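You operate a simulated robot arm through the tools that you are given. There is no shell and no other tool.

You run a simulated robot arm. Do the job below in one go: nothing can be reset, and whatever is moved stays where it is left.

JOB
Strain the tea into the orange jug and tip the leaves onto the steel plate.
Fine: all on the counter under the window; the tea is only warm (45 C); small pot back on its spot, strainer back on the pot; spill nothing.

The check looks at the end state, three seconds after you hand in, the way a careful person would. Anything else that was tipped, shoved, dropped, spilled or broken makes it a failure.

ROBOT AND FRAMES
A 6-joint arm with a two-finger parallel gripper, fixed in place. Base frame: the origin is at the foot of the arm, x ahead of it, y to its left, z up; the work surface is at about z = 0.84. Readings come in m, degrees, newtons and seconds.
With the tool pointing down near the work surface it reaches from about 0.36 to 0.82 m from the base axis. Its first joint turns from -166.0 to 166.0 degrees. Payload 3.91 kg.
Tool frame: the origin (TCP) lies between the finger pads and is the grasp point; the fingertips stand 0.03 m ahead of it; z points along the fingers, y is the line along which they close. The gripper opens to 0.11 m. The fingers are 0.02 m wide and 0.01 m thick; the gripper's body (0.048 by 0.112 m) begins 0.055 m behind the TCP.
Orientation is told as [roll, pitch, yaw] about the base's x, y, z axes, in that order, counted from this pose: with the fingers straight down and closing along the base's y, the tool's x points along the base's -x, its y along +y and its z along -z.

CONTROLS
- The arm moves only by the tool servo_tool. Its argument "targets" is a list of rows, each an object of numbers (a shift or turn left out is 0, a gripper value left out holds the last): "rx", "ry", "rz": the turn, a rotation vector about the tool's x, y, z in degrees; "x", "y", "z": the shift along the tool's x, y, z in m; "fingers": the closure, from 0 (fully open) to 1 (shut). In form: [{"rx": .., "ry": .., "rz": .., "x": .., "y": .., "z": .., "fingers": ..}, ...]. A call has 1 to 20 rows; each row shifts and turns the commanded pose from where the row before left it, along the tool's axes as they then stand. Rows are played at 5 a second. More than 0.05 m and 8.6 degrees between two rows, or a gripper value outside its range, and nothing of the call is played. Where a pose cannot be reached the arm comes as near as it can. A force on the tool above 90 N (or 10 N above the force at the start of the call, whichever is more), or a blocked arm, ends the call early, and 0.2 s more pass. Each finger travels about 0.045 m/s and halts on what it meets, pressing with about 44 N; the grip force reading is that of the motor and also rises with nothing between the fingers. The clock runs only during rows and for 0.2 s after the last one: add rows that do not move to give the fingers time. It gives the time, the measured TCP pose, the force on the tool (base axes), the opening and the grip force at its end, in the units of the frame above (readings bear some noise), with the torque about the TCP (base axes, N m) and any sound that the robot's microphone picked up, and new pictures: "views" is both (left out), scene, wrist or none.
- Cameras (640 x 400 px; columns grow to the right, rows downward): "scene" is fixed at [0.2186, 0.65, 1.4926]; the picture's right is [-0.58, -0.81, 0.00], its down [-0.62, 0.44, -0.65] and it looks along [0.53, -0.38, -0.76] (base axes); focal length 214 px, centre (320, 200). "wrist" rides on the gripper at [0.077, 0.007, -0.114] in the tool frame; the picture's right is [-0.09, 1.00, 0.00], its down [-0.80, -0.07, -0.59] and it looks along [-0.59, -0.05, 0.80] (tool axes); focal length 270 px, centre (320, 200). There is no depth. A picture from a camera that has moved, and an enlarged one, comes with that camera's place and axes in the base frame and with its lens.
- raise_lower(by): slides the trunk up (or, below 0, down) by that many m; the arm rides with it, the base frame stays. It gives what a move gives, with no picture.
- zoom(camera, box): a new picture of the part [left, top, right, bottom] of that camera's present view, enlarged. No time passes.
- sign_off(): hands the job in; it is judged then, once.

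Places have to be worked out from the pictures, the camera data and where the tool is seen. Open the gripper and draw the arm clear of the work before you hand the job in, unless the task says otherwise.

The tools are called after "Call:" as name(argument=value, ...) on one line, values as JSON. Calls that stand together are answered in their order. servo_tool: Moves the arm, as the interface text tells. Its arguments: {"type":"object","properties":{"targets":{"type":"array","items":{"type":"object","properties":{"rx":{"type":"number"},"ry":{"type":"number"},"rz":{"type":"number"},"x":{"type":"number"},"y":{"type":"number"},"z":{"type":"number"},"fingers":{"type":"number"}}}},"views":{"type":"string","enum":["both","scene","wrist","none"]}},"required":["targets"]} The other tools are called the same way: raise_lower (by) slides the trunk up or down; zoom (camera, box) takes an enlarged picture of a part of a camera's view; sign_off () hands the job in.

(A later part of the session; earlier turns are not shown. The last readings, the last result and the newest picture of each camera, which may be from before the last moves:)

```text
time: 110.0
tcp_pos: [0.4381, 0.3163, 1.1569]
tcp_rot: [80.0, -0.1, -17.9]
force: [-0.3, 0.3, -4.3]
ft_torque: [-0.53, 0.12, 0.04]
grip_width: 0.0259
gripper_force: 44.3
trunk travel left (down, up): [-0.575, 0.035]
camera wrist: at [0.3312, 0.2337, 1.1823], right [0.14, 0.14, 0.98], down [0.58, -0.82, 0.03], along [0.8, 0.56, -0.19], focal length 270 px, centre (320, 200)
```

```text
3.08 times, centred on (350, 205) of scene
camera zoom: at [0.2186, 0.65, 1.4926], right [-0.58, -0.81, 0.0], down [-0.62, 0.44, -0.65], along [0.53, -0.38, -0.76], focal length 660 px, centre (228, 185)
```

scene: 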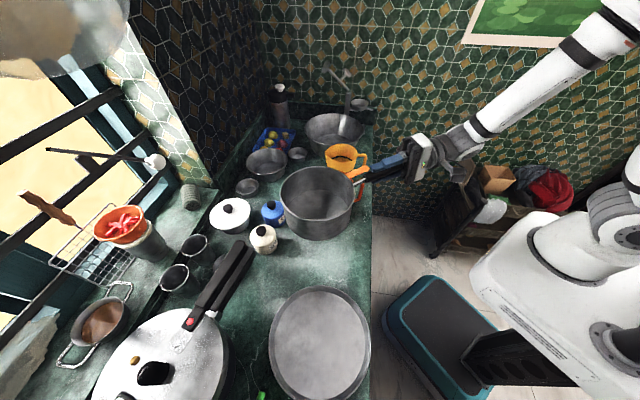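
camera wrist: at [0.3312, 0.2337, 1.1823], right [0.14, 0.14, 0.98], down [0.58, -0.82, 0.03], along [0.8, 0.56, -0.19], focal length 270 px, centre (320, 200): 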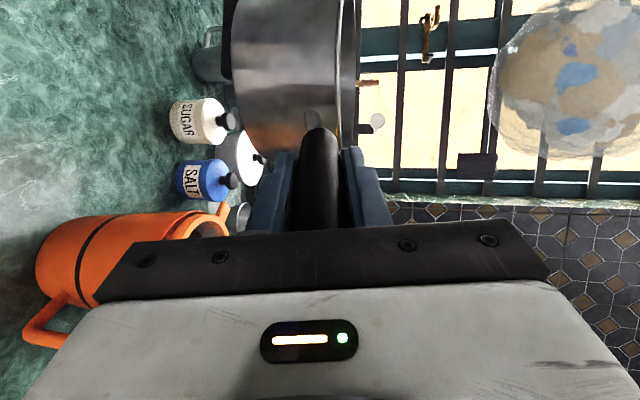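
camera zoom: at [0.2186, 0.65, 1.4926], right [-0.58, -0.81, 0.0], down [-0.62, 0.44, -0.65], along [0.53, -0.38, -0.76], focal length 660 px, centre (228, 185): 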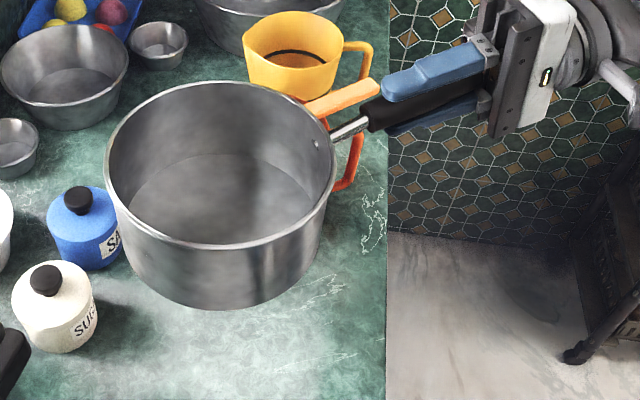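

Above its spot. I lower it straight down to ~12 mm above the counter.

Call:
servo_tool(targets=[{"y": -0.0098, "z": 0.0017}, {"y": -0.0197, "z": 0.0035}, {"y": -0.0197, "z": 0.0035}, {"y": -0.0197, "z": 0.0035}, {"y": -0.0197, "z": 0.0035}, {"y": -0.0197, "z": 0.0035}, {"y": -0.0197, "z": 0.0035}, {"y": -0.0197, "z": 0.0035}, {"y": -0.0197, "z": 0.0035}, {"y": -0.0197, "z": 0.0035}, {"y": -0.0197, "z": 0.0035}, {"y": -0.0098, "z": 0.0017}, {}, {}])

Call:
zoom(camera="scene", box=[280, 200, 420, 290])

Call:
zoom(camera="wrist", box=[160, 0, 480, 245])

```text
time: 113.0
tcp_pos: [0.4393, 0.3154, 0.9349]
tcp_rot: [80.0, -0.1, -17.9]
force: [0.2, 0.0, -4.0]
ft_torque: [-0.5, 0.11, -0.01]
grip_width: 0.0255
gripper_force: 44.0
trunk travel left (down, up): [-0.575, 0.035]
camera wrist: at [0.3307, 0.2331, 0.9615], right [0.14, 0.14, 0.98], down [0.58, -0.82, 0.03], along [0.8, 0.56, -0.19], focal length 270 px, centre (320, 200)
```

scene: 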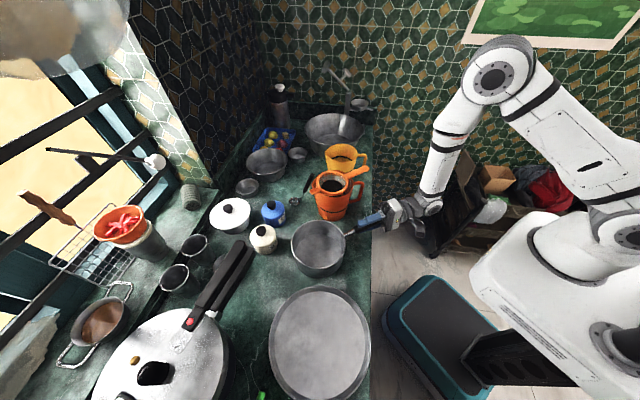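
wrist: 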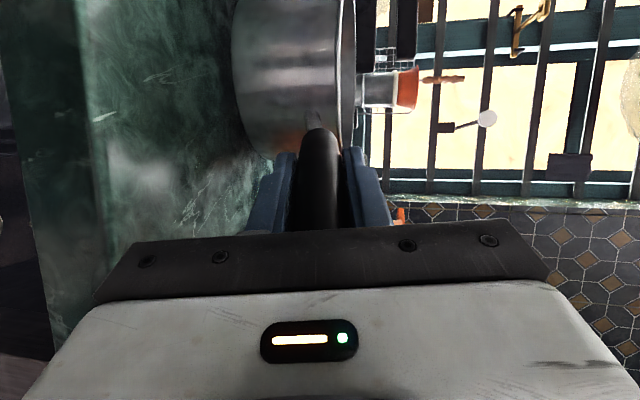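

```text
4.44 times, centred on (350, 245) of scene
camera zoom: at [0.2186, 0.65, 1.4926], right [-0.58, -0.81, 0.0], down [-0.62, 0.44, -0.65], along [0.53, -0.38, -0.76], focal length 953 px, centre (187, 0)
```

zoom: 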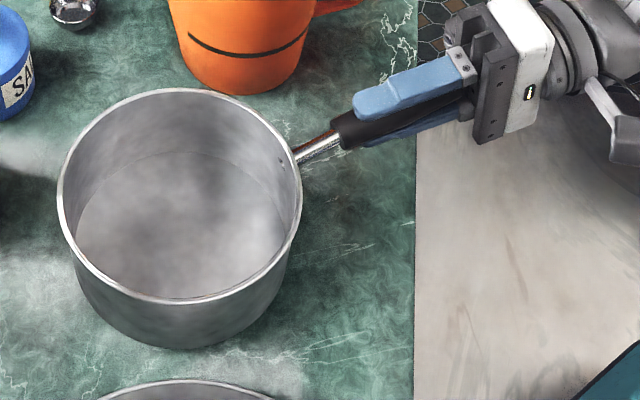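

```text
1.63 times, centred on (320, 122) of wrist
camera zoom: at [0.3307, 0.2331, 0.9615], right [0.14, 0.14, 0.98], down [0.58, -0.82, 0.03], along [0.8, 0.56, -0.19], focal length 441 px, centre (320, 326)
```

zoom: 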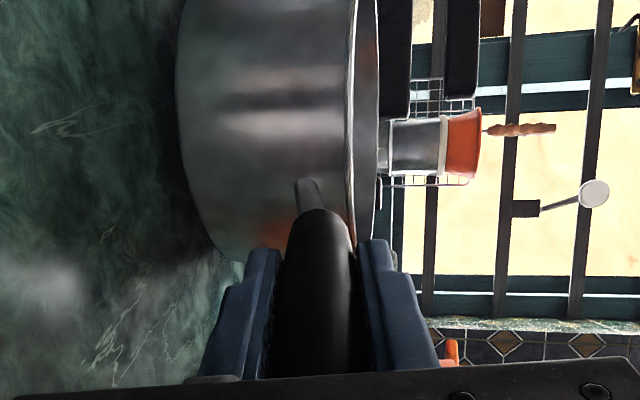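

It matches its original place in the picture. Lower gently to contact.

Call:
servo_tool(targets=[{"y": -0.0039, "z": 0.0007}, {"y": -0.003, "z": 0.0005}, {"y": -0.002, "z": 0.0004}, {"y": -0.001, "z": 0.0002}, {}, {}], views="none")

```text
time: 114.4
tcp_pos: [0.4399, 0.3155, 0.9272]
tcp_rot: [80.0, 0.0, -18.0]
force: [0.2, 0.2, -4.3]
ft_torque: [-0.56, 0.15, 0.01]
grip_width: 0.0257
gripper_force: 44.3
trunk travel left (down, up): [-0.575, 0.035]
```

Call:
servo_tool(targets=[{"y": -0.002, "z": 0.0004}, {}, {"y": -0.001, "z": 0.0002}, {}, {}], views="none")

```text
time: 115.6
tcp_pos: [0.4394, 0.3173, 0.9227]
tcp_rot: [80.1, -0.1, -17.9]
force: [0.1, 0.0, -4.3]
ft_torque: [-0.56, 0.11, 0.0]
grip_width: 0.0253
gripper_force: 44.0
trunk travel left (down, up): [-0.575, 0.035]
```

Still hanging free; continue in 1 mm steps.

Call:
servo_tool(targets=[{"y": -0.001, "z": 0.0002}, {}, {"y": -0.001, "z": 0.0002}, {}, {}], views="none")

```text
time: 116.8
tcp_pos: [0.4392, 0.3166, 0.922]
tcp_rot: [80.1, 0.0, -18.0]
force: [-0.2, -0.5, -0.7]
ft_torque: [-0.14, -0.2, -0.04]
grip_width: 0.0256
gripper_force: 44.1
trunk travel left (down, up): [-0.575, 0.035]
```

Pot is standing now (only 0.7 N left on the tool). Open the fingers.

Call:
servo_tool(targets=[{"y": -0.0003}, {"fingers": 0.7}, {"fingers": 0.6}, {"fingers": 0.45}, {}, {}, {}])

Call:
zoom(camera="scene", box=[280, 200, 420, 290])

Call:
zoom(camera="wrist", box=[160, 0, 480, 245])

```text
time: 118.4
tcp_pos: [0.4381, 0.317, 0.9206]
tcp_rot: [80.0, -0.1, -18.0]
force: [0.5, 0.5, 0.8]
ft_torque: [0.02, 0.02, -0.01]
grip_width: 0.0603
gripper_force: 0.1
trunk travel left (down, up): [-0.575, 0.035]
camera wrist: at [0.3311, 0.234, 0.9468], right [0.14, 0.14, 0.98], down [0.58, -0.82, 0.03], along [0.8, 0.56, -0.19], focal length 270 px, centre (320, 200)
```

scene: 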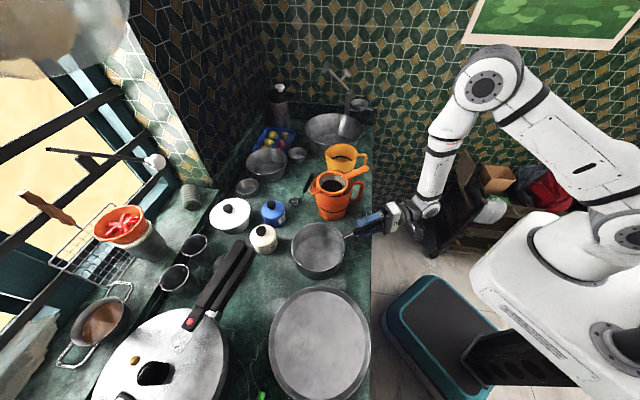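
wrist: 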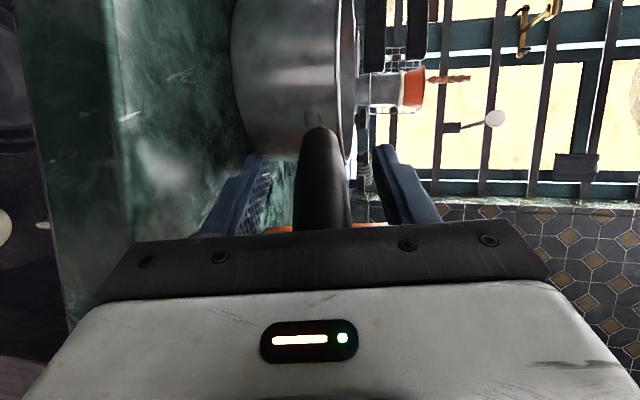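

```text
4.44 times, centred on (350, 245) of scene
camera zoom: at [0.2186, 0.65, 1.4926], right [-0.58, -0.81, 0.0], down [-0.62, 0.44, -0.65], along [0.53, -0.38, -0.76], focal length 953 px, centre (187, 0)
```

zoom: 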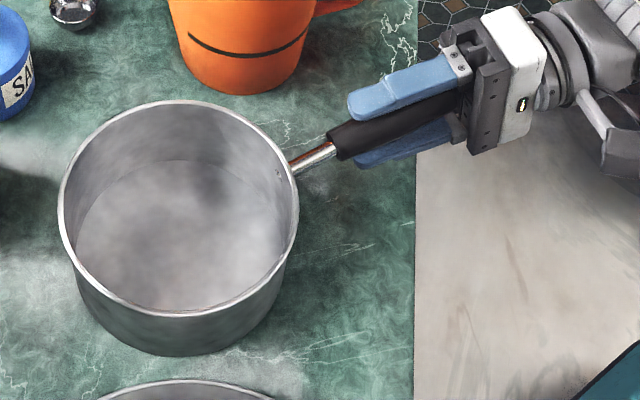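

```text
1.63 times, centred on (320, 122) of wrist
camera zoom: at [0.3311, 0.234, 0.9468], right [0.14, 0.14, 0.98], down [0.58, -0.82, 0.03], along [0.8, 0.56, -0.19], focal length 441 px, centre (320, 326)
```

zoom: 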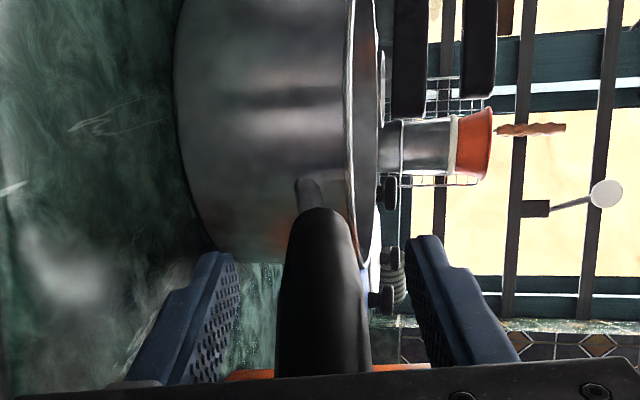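

The pot stands on its spot. I slide out to the left and rise.

Call:
servo_tool(targets=[{"x": 0.015}, {"x": 0.02}, {"x": 0.025}, {}, {"y": 0.04}, {"y": 0.04}, {"y": 0.04}, {"y": 0.04}, {"y": 0.04}, {"rx": -5}, {"rx": -5}, {"ry": 6.5}, {"ry": 6.5}, {}])

Call:
zoom(camera="scene", box=[280, 150, 420, 290])

```text
time: 121.4
tcp_pos: [0.3913, 0.3666, 1.1183]
tcp_rot: [90.0, -0.1, -5.0]
force: [0.7, 1.1, -0.1]
ft_torque: [0.02, 0.0, 0.01]
grip_width: 0.0608
gripper_force: 0.0
trunk travel left (down, up): [-0.575, 0.035]
camera wrist: at [0.3059, 0.2599, 1.1247], right [0.09, -0.01, 1.0], down [0.75, -0.66, -0.07], along [0.66, 0.75, -0.05], focal length 270 px, centre (320, 200)
```

scene: 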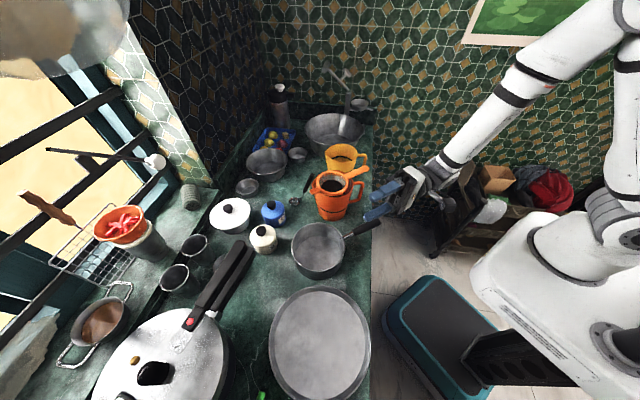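
wrist: 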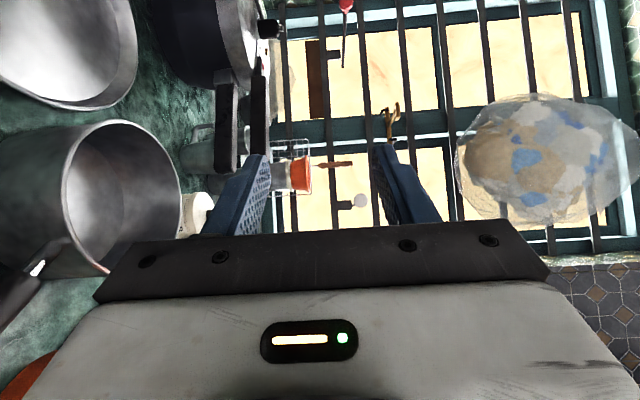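

```text
2.86 times, centred on (350, 220) of scene
camera zoom: at [0.2186, 0.65, 1.4926], right [-0.58, -0.81, 0.0], down [-0.62, 0.44, -0.65], along [0.53, -0.38, -0.76], focal length 613 px, centre (234, 143)
```

zoom: 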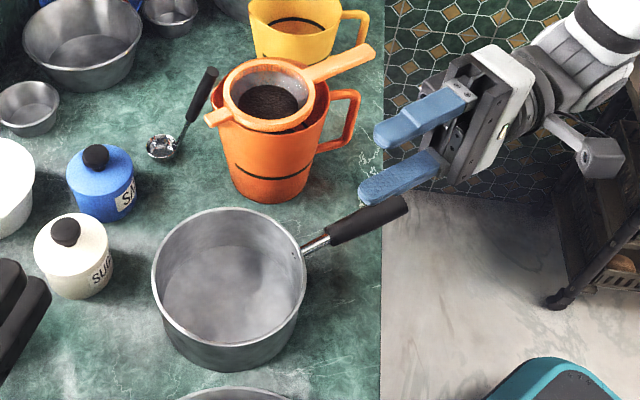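

Pot back, empty; strainer with leaves on the jug. I go to the right of the strainer handle again, and down level with it.

Call:
servo_tool(targets=[{"x": -0.0359, "z": -0.0209}, {"x": -0.0359, "z": -0.0209}, {"x": -0.0359, "z": -0.0209}, {"x": -0.0359, "z": -0.0209}, {"x": -0.0359, "z": -0.0209}, {"x": -0.0359, "z": -0.0209}, {"x": -0.0359, "z": -0.0209}, {}, {"y": -0.03}, {"y": -0.03}, {"y": -0.03}, {"y": -0.0325}, {}, {}])

Call:
zoom(camera="scene", box=[290, 140, 430, 230])

Call:
zoom(camera="wrist", box=[0, 0, 400, 250])

```text
time: 124.4
tcp_pos: [0.6304, 0.2019, 0.9939]
tcp_rot: [90.1, -0.1, -4.9]
force: [0.5, -0.5, 0.5]
ft_torque: [0.02, -0.02, 0.02]
grip_width: 0.0604
gripper_force: 0.0
trunk travel left (down, up): [-0.575, 0.035]
camera wrist: at [0.5451, 0.0932, 1.0007], right [0.09, -0.01, 1.0], down [0.75, -0.66, -0.07], along [0.66, 0.75, -0.05], focal length 270 px, centre (320, 200)
```

scene: 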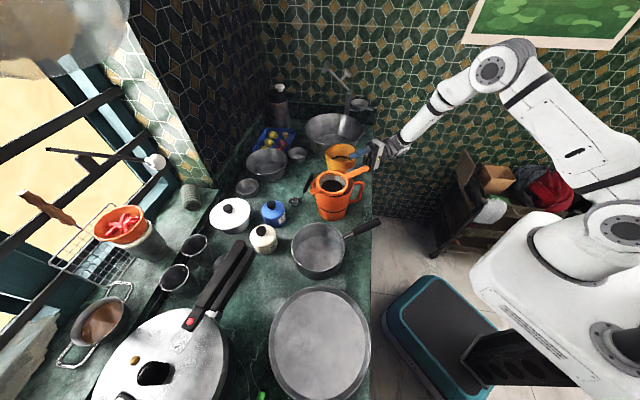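
wrist: 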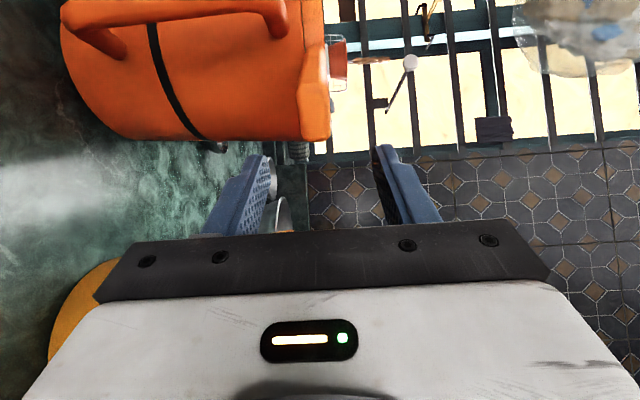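

```text
4.44 times, centred on (360, 185) of scene
camera zoom: at [0.2186, 0.65, 1.4926], right [-0.58, -0.81, 0.0], down [-0.62, 0.44, -0.65], along [0.53, -0.38, -0.76], focal length 953 px, centre (142, 267)
```

zoom: 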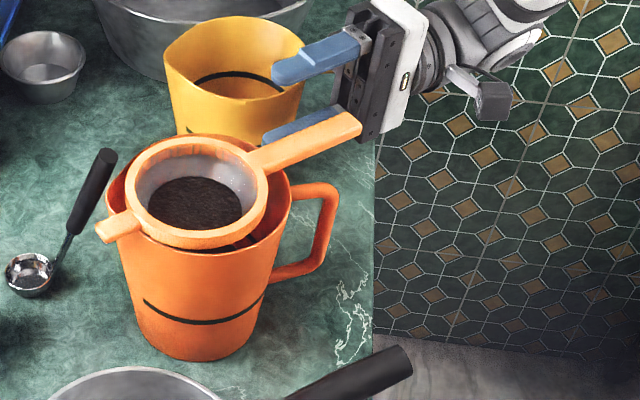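

```text
1.60 times, centred on (200, 125) of wrist
camera zoom: at [0.5451, 0.0932, 1.0007], right [0.09, -0.01, 1.0], down [0.75, -0.66, -0.07], along [0.66, 0.75, -0.05], focal length 432 px, centre (512, 320)
```

zoom: 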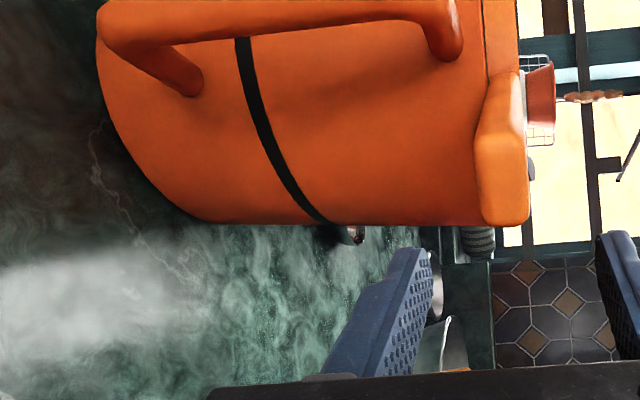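

Level with it. Slide 47 mm left onto the handle.

Call:
servo_tool(targets=[{"x": 0.016, "z": -0.002}, {"x": 0.016, "z": -0.002}, {"x": 0.015}, {}, {}])

Call:
zoom(camera="scene", box=[290, 140, 430, 230])

Call:
zoom(camera="wrist", box=[80, 20, 400, 240])

```text
time: 125.6
tcp_pos: [0.5836, 0.201, 0.9963]
tcp_rot: [90.0, -0.1, -4.9]
force: [-0.2, -0.1, -0.8]
ft_torque: [-0.02, 0.01, -0.01]
grip_width: 0.0605
gripper_force: 0.1
trunk travel left (down, up): [-0.575, 0.035]
camera wrist: at [0.4968, 0.0933, 1.002], right [0.09, -0.01, 1.0], down [0.75, -0.66, -0.07], along [0.66, 0.75, -0.05], focal length 270 px, centre (320, 200)
```

scene: 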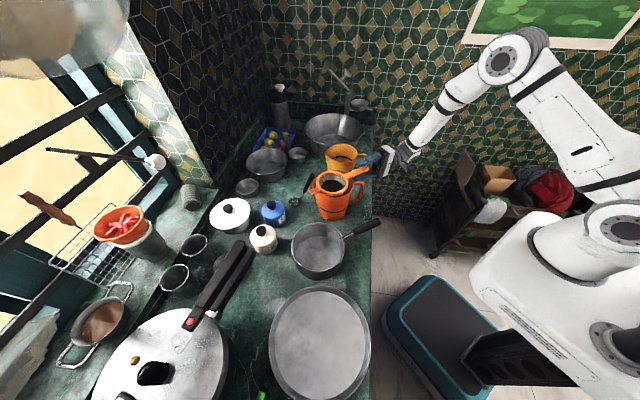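
wrist: 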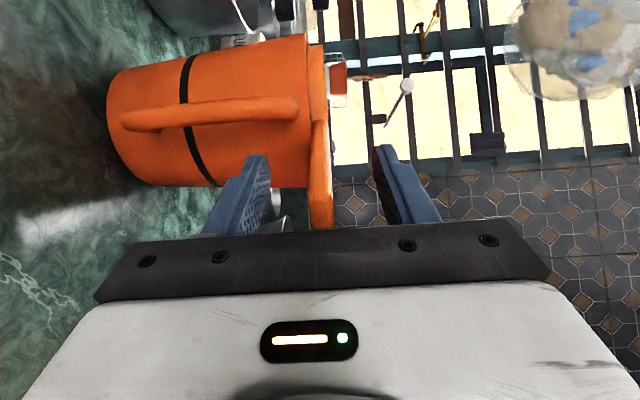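

```text
4.44 times, centred on (360, 185) of scene
camera zoom: at [0.2186, 0.65, 1.4926], right [-0.58, -0.81, 0.0], down [-0.62, 0.44, -0.65], along [0.53, -0.38, -0.76], focal length 953 px, centre (142, 267)
```

zoom: 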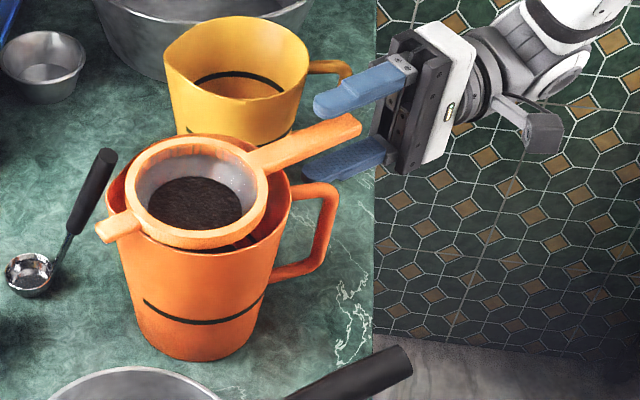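

```text
1.82 times, centred on (240, 130) of wrist
camera zoom: at [0.4968, 0.0933, 1.002], right [0.09, -0.01, 1.0], down [0.75, -0.66, -0.07], along [0.66, 0.75, -0.05], focal length 491 px, centre (466, 327)
```

zoom: 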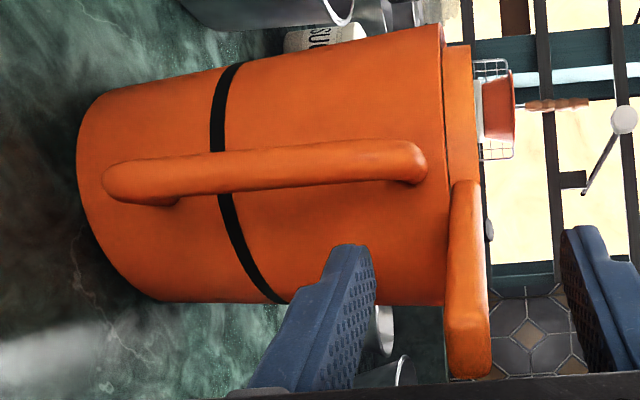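

Handle is centred between the pads just as when I released it. Close.

Call:
servo_tool(targets=[{"fingers": 0.7}, {"fingers": 1.0}, {}, {}, {}, {}, {}], views="none")

Call:
zoom(camera="wrist", box=[80, 20, 400, 240])

Call:
zoom(camera="scene", box=[290, 140, 430, 230])

```text
time: 127.2
tcp_pos: [0.5826, 0.1997, 0.9947]
tcp_rot: [90.1, 0.0, -4.9]
force: [0.9, -0.1, 2.2]
ft_torque: [0.17, -0.04, -0.03]
grip_width: 0.0111
gripper_force: 44.3
trunk travel left (down, up): [-0.575, 0.035]
```

```text
1.82 times, centred on (240, 130) of wrist
camera zoom: at [0.4968, 0.0933, 1.0021], right [0.09, -0.01, 1.0], down [0.75, -0.66, -0.07], along [0.66, 0.75, -0.05], focal length 491 px, centre (466, 327)
```

zoom: 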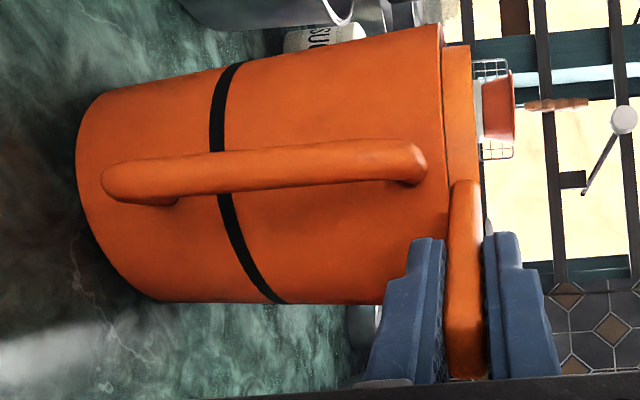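

```text
4.44 times, centred on (360, 185) of scene
camera zoom: at [0.2186, 0.65, 1.4926], right [-0.58, -0.81, 0.0], down [-0.62, 0.44, -0.65], along [0.53, -0.38, -0.76], focal length 953 px, centre (142, 267)
```

zoom: 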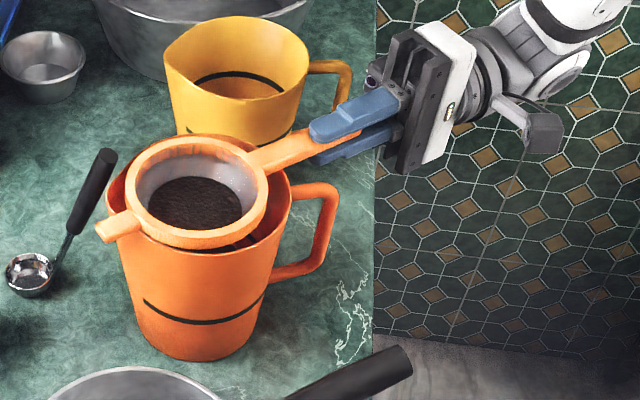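

Gripped (11 mm). I lift 15 mm and hold over the jug for a few seconds so it can drip off.

Call:
servo_tool(targets=[{"y": 0.005}, {"y": 0.005}, {"y": 0.005}, {"y": 0.005}, {}, {}, {}, {}, {}, {}, {}, {}, {}, {}, {}, {}, {}, {}, {}, {}], views="scene")

Call:
zoom(camera="scene", box=[300, 150, 380, 225])

```text
time: 131.4
tcp_pos: [0.5837, 0.1997, 1.0162]
tcp_rot: [90.0, 0.0, -4.8]
force: [-0.7, -0.5, -0.3]
ft_torque: [-0.04, -0.02, -0.02]
grip_width: 0.011
gripper_force: 44.0
trunk travel left (down, up): [-0.575, 0.035]
```

scene: 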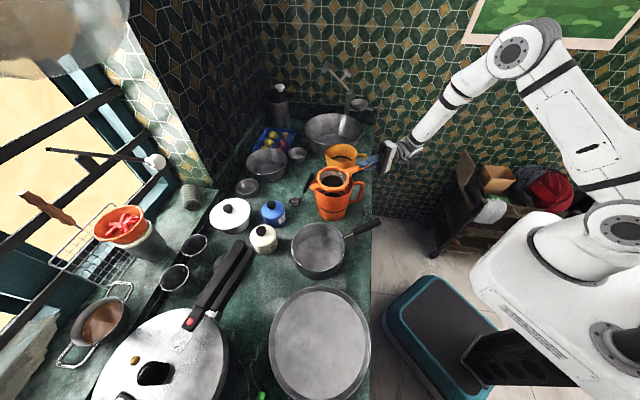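

```text
5.33 times, centred on (340, 188) of scene
camera zoom: at [0.2186, 0.65, 1.4926], right [-0.58, -0.81, 0.0], down [-0.62, 0.44, -0.65], along [0.53, -0.38, -0.76], focal length 1144 px, centre (213, 267)
```

zoom: 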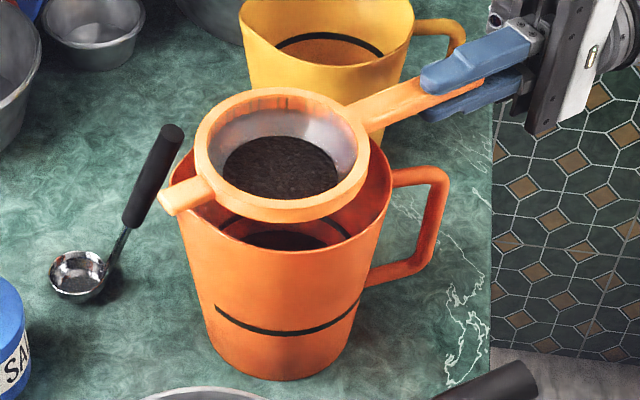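

No dripping seen. I lift to z ≈ 1.075 and carry the strainer over the pot (so any drop would land in it) toward the plate.

Call:
servo_tool(targets=[{"y": 0.02}, {"y": 0.02}, {"y": 0.019}, {}, {}, {}, {}, {}, {"x": 0.019, "z": 0.0191}, {"x": 0.019, "z": 0.0191}, {"x": 0.019, "z": 0.0191}, {"x": 0.019, "z": 0.0191}, {"x": 0.019, "z": 0.0191}, {"x": 0.019, "z": 0.0191}, {"x": 0.019, "z": 0.0191}, {}, {}], views="scene")

Call:
zoom(camera="scene", box=[260, 150, 420, 290])

```text
time: 135.0
tcp_pos: [0.4628, 0.3433, 1.0756]
tcp_rot: [90.0, -0.2, -5.0]
force: [0.6, 0.0, -0.6]
ft_torque: [-0.01, 0.0, 0.02]
grip_width: 0.0111
gripper_force: 43.5
trunk travel left (down, up): [-0.575, 0.035]
```

scene: 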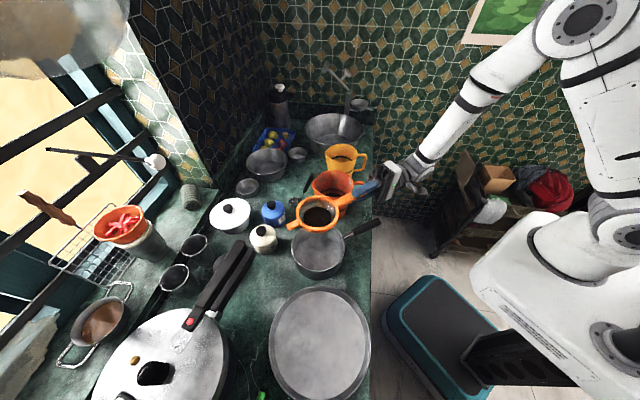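

```text
2.86 times, centred on (340, 220) of scene
camera zoom: at [0.2186, 0.65, 1.4926], right [-0.58, -0.81, 0.0], down [-0.62, 0.44, -0.65], along [0.53, -0.38, -0.76], focal length 613 px, centre (263, 143)
```

zoom: 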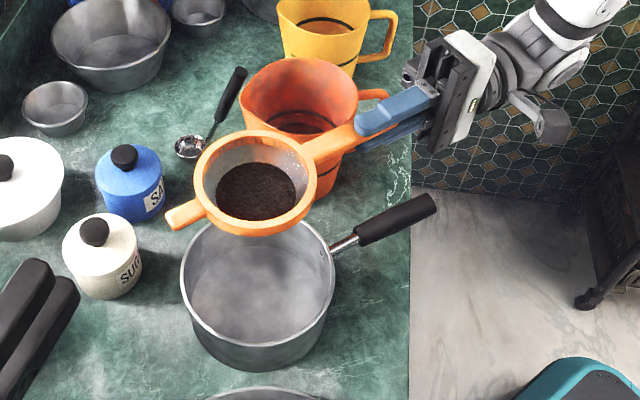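

Over the pot, no drips. On to the plate.

Call:
servo_tool(targets=[{"x": 0.0218, "z": 0.014}, {"x": 0.0218, "z": 0.014}, {"x": 0.0218, "z": 0.014}, {"x": 0.0218, "z": 0.014}, {"x": 0.0218, "z": 0.014}, {"x": 0.0218, "z": 0.014}, {"x": 0.0218, "z": 0.014}, {"x": 0.0217, "z": 0.0142}, {"ry": 3.33}, {"ry": 3.33}, {"ry": 3.34}, {}, {}])

Call:
zoom(camera="scene", box=[240, 200, 420, 400])

```text
time: 137.8
tcp_pos: [0.2993, 0.4718, 1.0757]
tcp_rot: [90.1, -0.1, 5.2]
force: [-1.1, 0.7, -1.1]
ft_torque: [-0.03, -0.02, 0.01]
grip_width: 0.011
gripper_force: 43.5
trunk travel left (down, up): [-0.575, 0.035]
camera wrist: at [0.2315, 0.3508, 1.0813], right [0.09, 0.01, 1.0], down [0.85, -0.52, -0.07], along [0.52, 0.85, -0.05], focal length 270 px, centre (320, 200)
```

scene: 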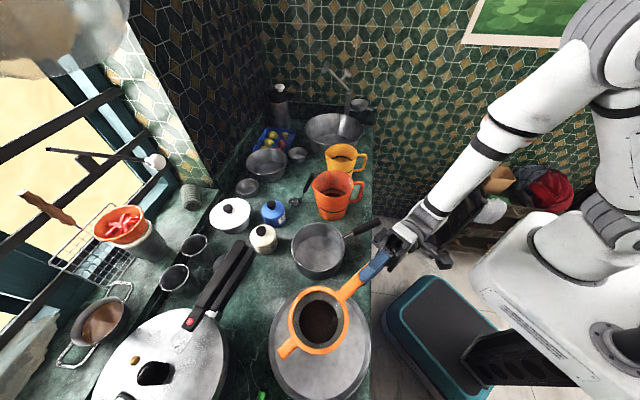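
wrist: 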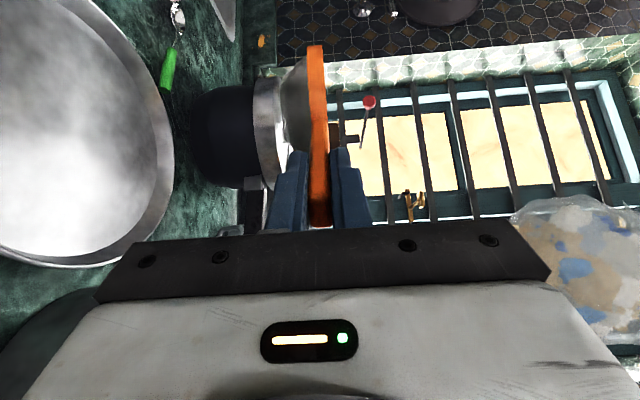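

```text
2.00 times, centred on (330, 300) of scene
camera zoom: at [0.2186, 0.65, 1.4926], right [-0.58, -0.81, 0.0], down [-0.62, 0.44, -0.65], along [0.53, -0.38, -0.76], focal length 429 px, centre (300, 0)
```

zoom: 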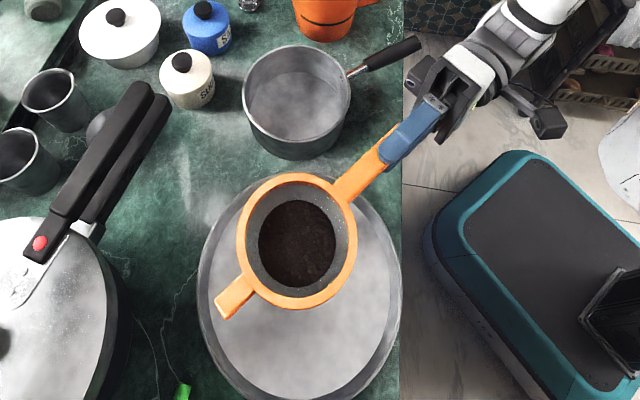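

The strainer hangs over the plate. I shift 15 mm right, lower to z ≈ 0.985, and begin rolling counter-clockwise.

Call:
servo_tool(targets=[{"x": -0.015}, {"y": -0.0225}, {"y": -0.0225}, {"y": -0.0225}, {"y": -0.0225}, {}, {"rz": -6}, {"rz": -6}, {"rz": -6}, {"rz": -6}, {"rz": -6}, {"rz": -6}, {"rz": -6}, {}])

Call:
zoom(camera="scene", box=[240, 220, 420, 400])

```text
time: 140.8
tcp_pos: [0.3128, 0.4738, 0.9843]
tcp_rot: [90.0, -42.2, 5.0]
force: [0.1, -0.5, -0.4]
ft_torque: [-0.05, -0.04, -0.02]
grip_width: 0.0112
gripper_force: 43.2
trunk travel left (down, up): [-0.575, 0.035]
camera wrist: at [0.2611, 0.3532, 0.937], right [-0.6, -0.05, 0.8], down [0.69, -0.54, 0.49], along [0.4, 0.84, 0.36], focal length 270 px, centre (320, 200)
```

scene: 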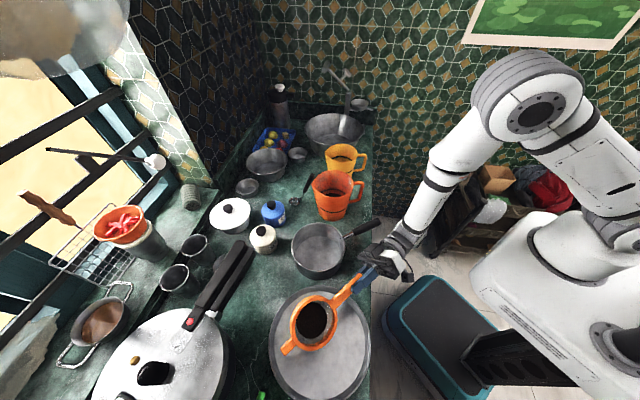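
wrist: 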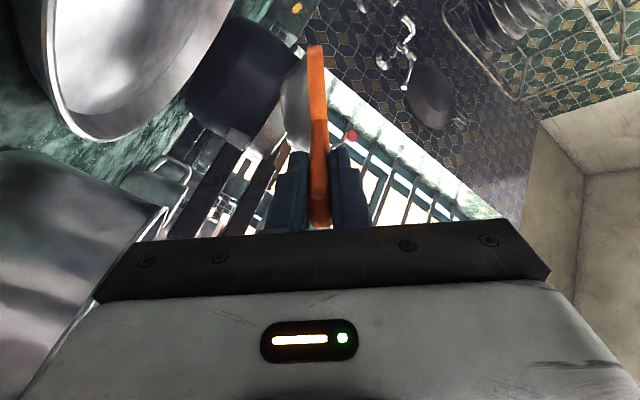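

```text
2.22 times, centred on (330, 310) of scene
camera zoom: at [0.2186, 0.65, 1.4926], right [-0.58, -0.81, 0.0], down [-0.62, 0.44, -0.65], along [0.53, -0.38, -0.76], focal length 477 px, centre (298, -44)
```

zoom: 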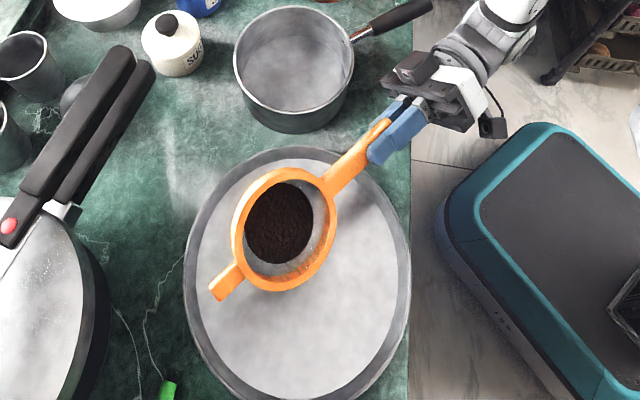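

Leaves are still in the bowl and above the plate's middle. Continue rolling.

Call:
servo_tool(targets=[{"rz": -7}, {"rz": -7}, {"rz": -7}, {"rz": -7}, {"rz": -7}, {"rz": -7}, {"rz": -7}, {"rz": -7}, {"rz": -7}, {}])

Call:
zoom(camera="scene", box=[240, 220, 420, 400])

```text
time: 143.0
tcp_pos: [0.3118, 0.4726, 0.9834]
tcp_rot: [-90.0, -74.7, -174.9]
force: [-0.1, 0.2, -0.5]
ft_torque: [-0.05, 0.02, 0.03]
grip_width: 0.011
gripper_force: 44.1
trunk travel left (down, up): [-0.575, 0.035]
camera wrist: at [0.336, 0.3598, 0.9081], right [-0.98, -0.09, -0.18], down [-0.09, -0.6, 0.79], along [-0.18, 0.79, 0.59], focal length 270 px, centre (320, 200)
```

scene: 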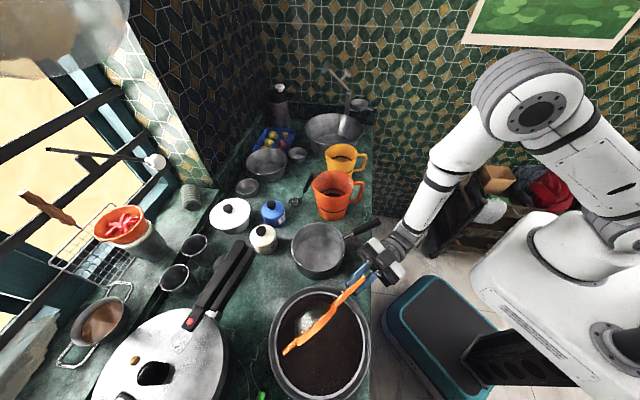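
wrist: 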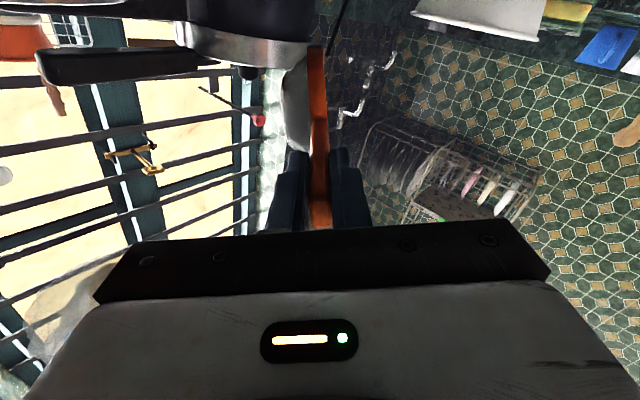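

```text
2.22 times, centred on (330, 310) of scene
camera zoom: at [0.2186, 0.65, 1.4926], right [-0.58, -0.81, 0.0], down [-0.62, 0.44, -0.65], along [0.53, -0.38, -0.76], focal length 477 px, centre (298, -44)
```

zoom: 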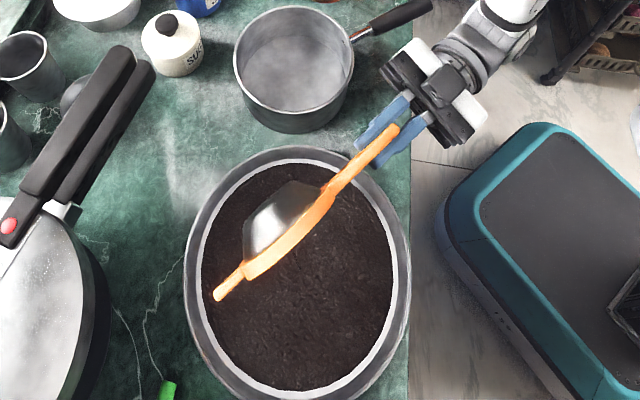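

The leaves have landed on the plate. I turn the strainer on to ~175° and give it a gentle shake so that it empties fully.

Call:
servo_tool(targets=[{"rz": -8}, {"rz": -8}, {"rz": -8}, {"rz": -8}, {"rz": -8}, {"rz": -8}, {"rz": -8}, {"rz": -8}, {}, {"y": 0.008}, {"y": -0.008}, {"y": 0.008}, {"y": -0.008}, {}, {}, {}])

Call:
zoom(camera="scene", box=[240, 220, 420, 400])

```text
time: 146.4
tcp_pos: [0.3117, 0.4721, 0.9821]
tcp_rot: [-89.9, -10.9, -174.9]
force: [0.3, 1.0, 0.0]
ft_torque: [-0.04, -0.03, 0.02]
grip_width: 0.011
gripper_force: 44.2
trunk travel left (down, up): [-0.575, 0.035]
camera wrist: at [0.3965, 0.3645, 0.9624], right [-0.27, -0.02, -0.96], down [-0.72, -0.66, 0.22], along [-0.64, 0.75, 0.16], focal length 270 px, centre (320, 200)
```

scene: 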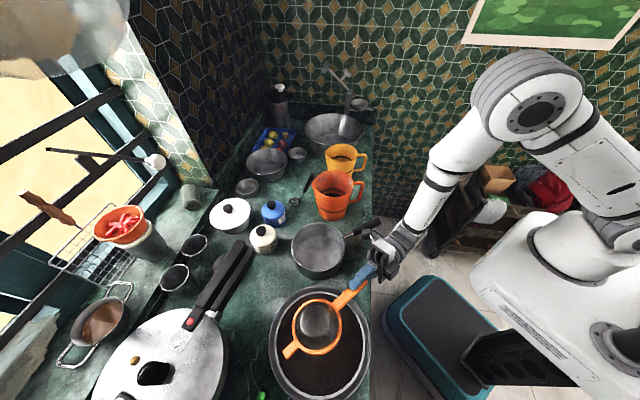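
wrist: 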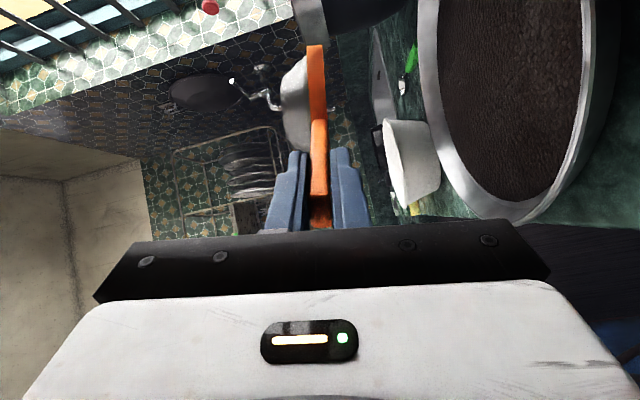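

```text
2.22 times, centred on (330, 310) of scene
camera zoom: at [0.2186, 0.65, 1.4926], right [-0.58, -0.81, 0.0], down [-0.62, 0.44, -0.65], along [0.53, -0.38, -0.76], focal length 477 px, centre (298, -44)
```

zoom: 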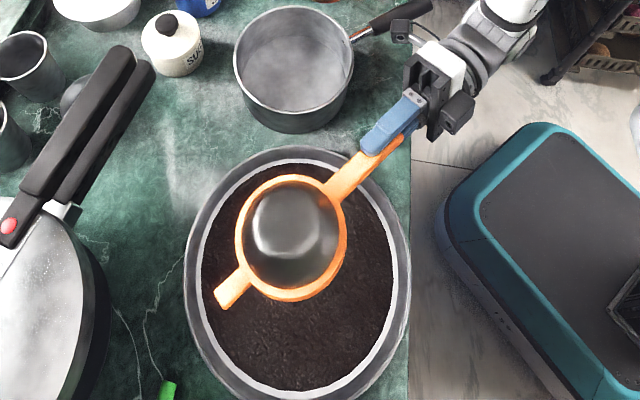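

Now I roll the strainer back upright over the plate and check that it is empty.

Call:
servo_tool(targets=[{"rz": 8}, {"rz": 8}, {"rz": 8}, {"rz": 8}, {"rz": 8}, {"rz": 8}, {"rz": 8}, {"rz": 8}, {"rz": 8}, {"rz": 8}, {"rz": 8}, {"rz": 8}, {"rz": 8}, {"rz": 8}, {"rz": 8}, {"rz": 8}, {"rz": 8}, {"rz": 8}, {"rz": 8}, {"rz": 8}], views="none")

Call:
servo_tool(targets=[{"rz": 8}, {"rz": 1}, {"y": 0.03}, {"y": 0.03}, {"y": 0.03}, {}, {}])

Call:
zoom(camera="scene", box=[240, 220, 420, 400])

```text
time: 150.6
tcp_pos: [0.3131, 0.4726, 0.9845]
tcp_rot: [90.0, -9.0, 5.1]
force: [-1.2, 0.0, -0.4]
ft_torque: [-0.07, -0.02, -0.02]
grip_width: 0.0108
gripper_force: 44.0
trunk travel left (down, up): [-0.575, 0.035]
```

```text
time: 152.2
tcp_pos: [0.3125, 0.4723, 1.0743]
tcp_rot: [90.0, -0.1, 5.1]
force: [0.0, 0.2, -1.0]
ft_torque: [-0.02, -0.03, 0.01]
grip_width: 0.0111
gripper_force: 43.9
trunk travel left (down, up): [-0.575, 0.035]
camera wrist: at [0.2461, 0.3518, 1.081], right [0.09, 0.01, 1.0], down [0.85, -0.52, -0.07], along [0.52, 0.85, -0.05], focal length 270 px, centre (320, 200)
```

scene: 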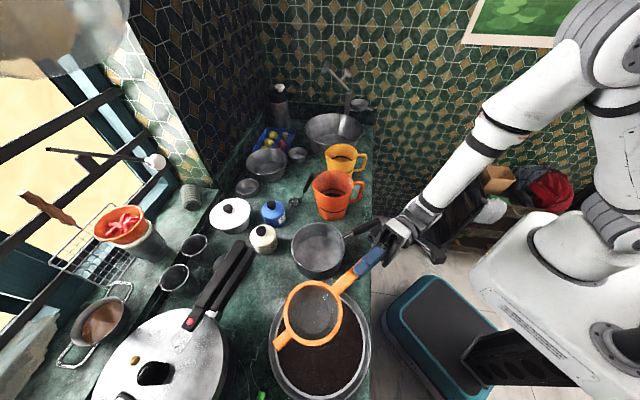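
wrist: 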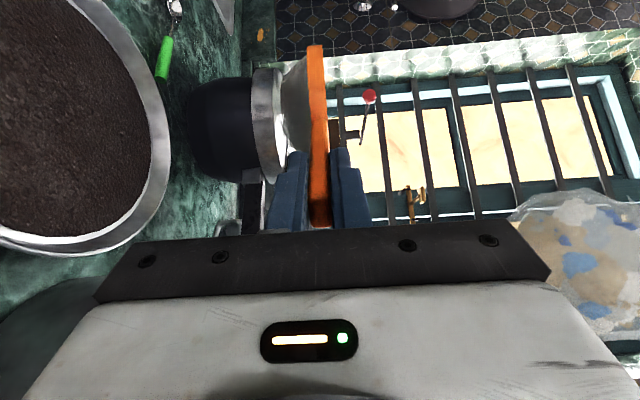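

```text
2.22 times, centred on (330, 310) of scene
camera zoom: at [0.2186, 0.65, 1.4926], right [-0.58, -0.81, 0.0], down [-0.62, 0.44, -0.65], along [0.53, -0.38, -0.76], focal length 477 px, centre (298, -44)
```

zoom: 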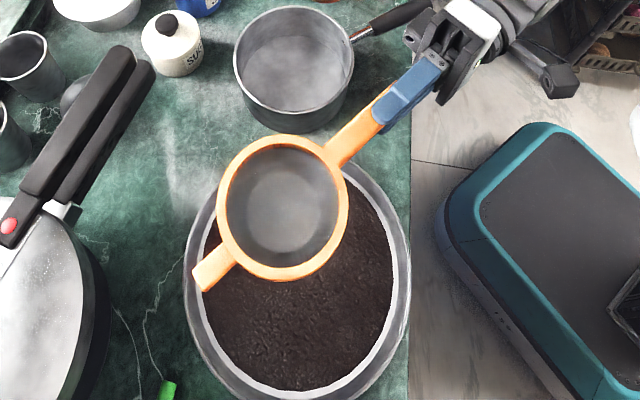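

The strainer is empty and the leaves lie on the plate. Now I turn to azimuth 60° and carry the strainer back above the pot.

Call:
servo_tool(targets=[{"ry": -7}, {"ry": -7}, {"ry": -7}, {"ry": -7}, {"ry": -7}, {"x": -0.0278, "z": -0.0076}, {"x": -0.0278, "z": -0.0076}, {"x": -0.0278, "z": -0.0076}, {"x": -0.0278, "z": -0.0076}, {"x": -0.0278, "z": -0.0076}, {}, {}])

Call:
zoom(camera="scene", box=[270, 180, 410, 280])

```text
time: 154.8
tcp_pos: [0.4147, 0.3696, 1.0736]
tcp_rot: [90.0, -0.1, -29.8]
force: [0.0, 1.1, -1.2]
ft_torque: [-0.04, 0.02, 0.01]
grip_width: 0.0107
gripper_force: 44.4
trunk travel left (down, up): [-0.575, 0.035]
camera wrist: at [0.2903, 0.3101, 1.0798], right [0.07, -0.04, 1.0], down [0.4, -0.91, -0.07], along [0.91, 0.4, -0.05], focal length 270 px, centre (320, 200)
```

scene: 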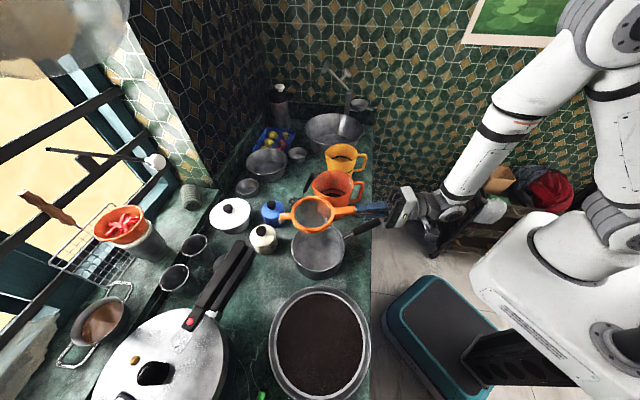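
wrist: 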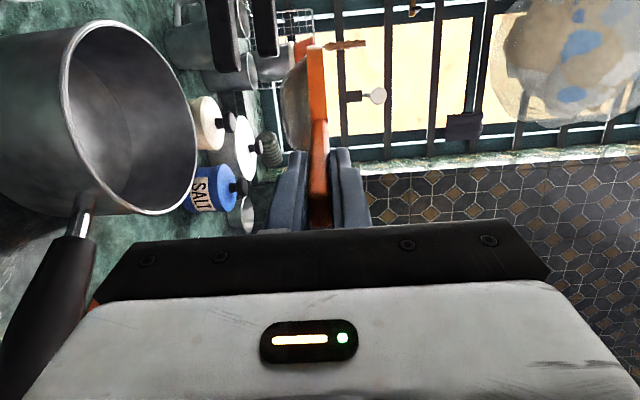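

```text
4.00 times, centred on (340, 230) of scene
camera zoom: at [0.2186, 0.65, 1.4926], right [-0.58, -0.81, 0.0], down [-0.62, 0.44, -0.65], along [0.53, -0.38, -0.76], focal length 858 px, centre (240, 80)
```

zoom: 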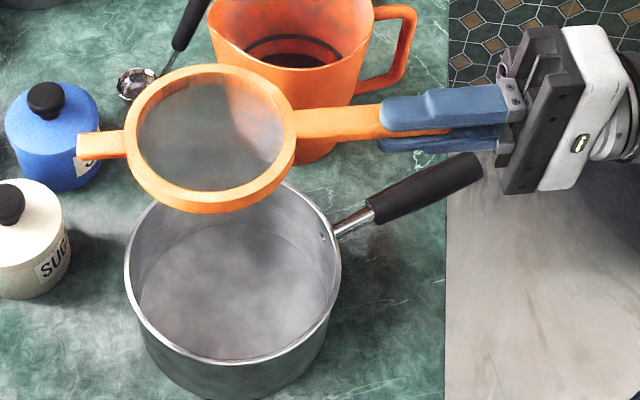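

Aligned above the pot. I lower to ~15 mm above the rim and check the overlap of the lip.

Call:
servo_tool(targets=[{"y": -0.03}, {"y": -0.03}, {"y": -0.03}, {"y": -0.025}, {"y": -0.014}, {}, {}])

Call:
zoom(camera="scene", box=[270, 190, 410, 290])

Call:
zoom(camera="wrist", box=[120, 0, 440, 240])

```text
time: 156.4
tcp_pos: [0.4145, 0.372, 0.9451]
tcp_rot: [90.1, 0.0, -29.9]
force: [-1.3, 0.6, -0.6]
ft_torque: [-0.02, 0.05, -0.06]
grip_width: 0.0107
gripper_force: 43.7
trunk travel left (down, up): [-0.575, 0.035]
camera wrist: at [0.2905, 0.3106, 0.9516], right [0.07, -0.04, 1.0], down [0.4, -0.91, -0.07], along [0.91, 0.4, -0.05], focal length 270 px, centre (320, 200)
```

scene: 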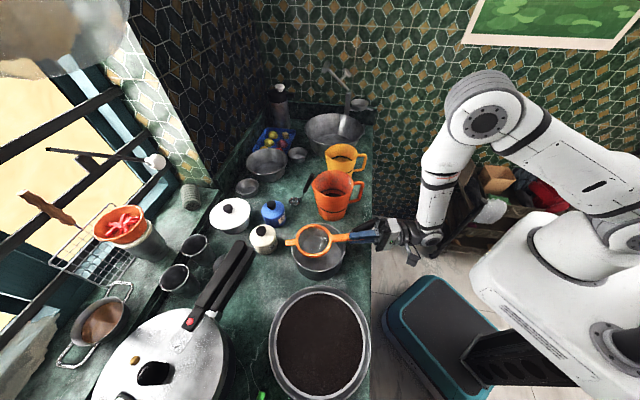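
wrist: 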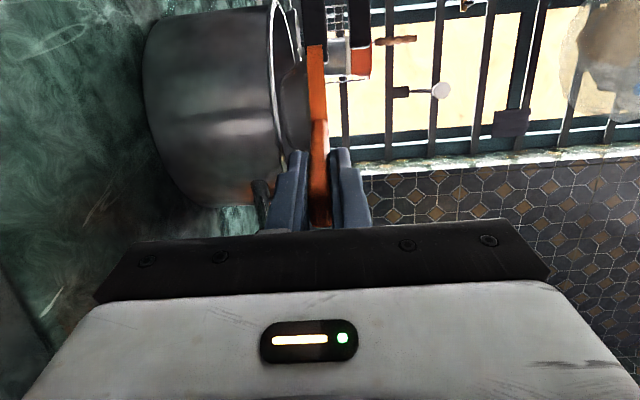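

```text
4.00 times, centred on (340, 240) of scene
camera zoom: at [0.2186, 0.65, 1.4926], right [-0.58, -0.81, 0.0], down [-0.62, 0.44, -0.65], along [0.53, -0.38, -0.76], focal length 858 px, centre (240, 40)
```

zoom: 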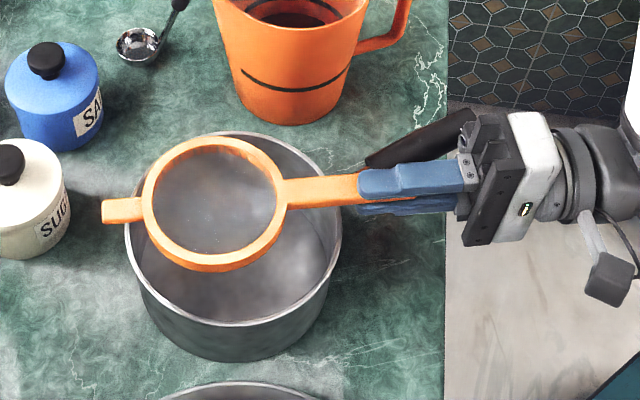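

```text
1.67 times, centred on (280, 120) of wrist
camera zoom: at [0.2905, 0.3106, 0.9516], right [0.07, -0.04, 1.0], down [0.4, -0.91, -0.07], along [0.91, 0.4, -0.05], focal length 450 px, centre (387, 333)
```

zoom: 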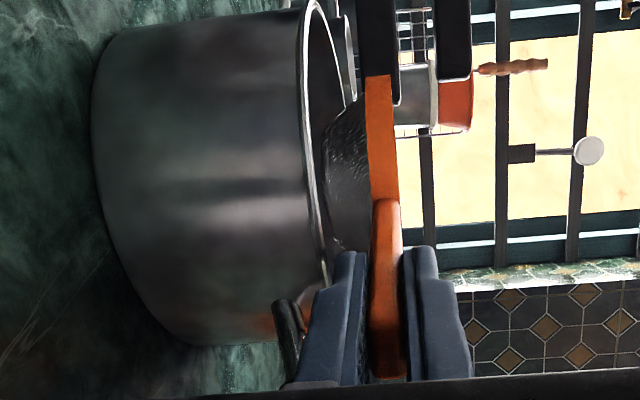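

Lip overhangs the rim by ~15 mm; I pull back 4 mm and lower gently onto the rim.

Call:
servo_tool(targets=[{"z": -0.004}, {"y": -0.005}, {"y": -0.004}, {"y": -0.003}, {"y": -0.001}, {}, {}], views="none")

Call:
zoom(camera="wrist", box=[200, 0, 400, 160])

```text
time: 158.0
tcp_pos: [0.4112, 0.3661, 0.9331]
tcp_rot: [90.1, -0.1, -29.9]
force: [-0.1, 0.6, -1.8]
ft_torque: [-0.04, 0.02, 0.01]
grip_width: 0.0107
gripper_force: 44.1
trunk travel left (down, up): [-0.575, 0.035]
```

```text
2.50 times, centred on (300, 80) of wrist
camera zoom: at [0.2879, 0.3062, 0.9384], right [0.07, -0.04, 1.0], down [0.4, -0.91, -0.07], along [0.91, 0.4, -0.05], focal length 676 px, centre (370, 500)
```

zoom: 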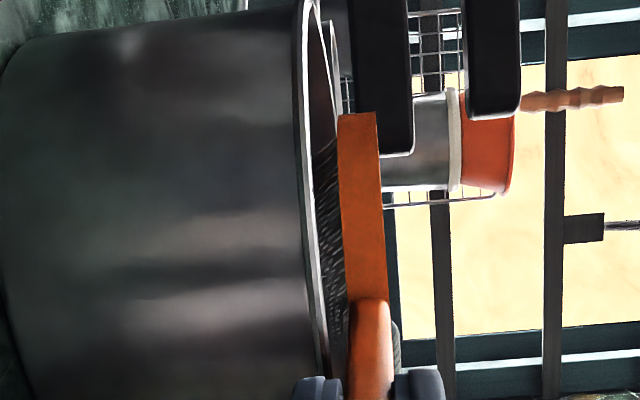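

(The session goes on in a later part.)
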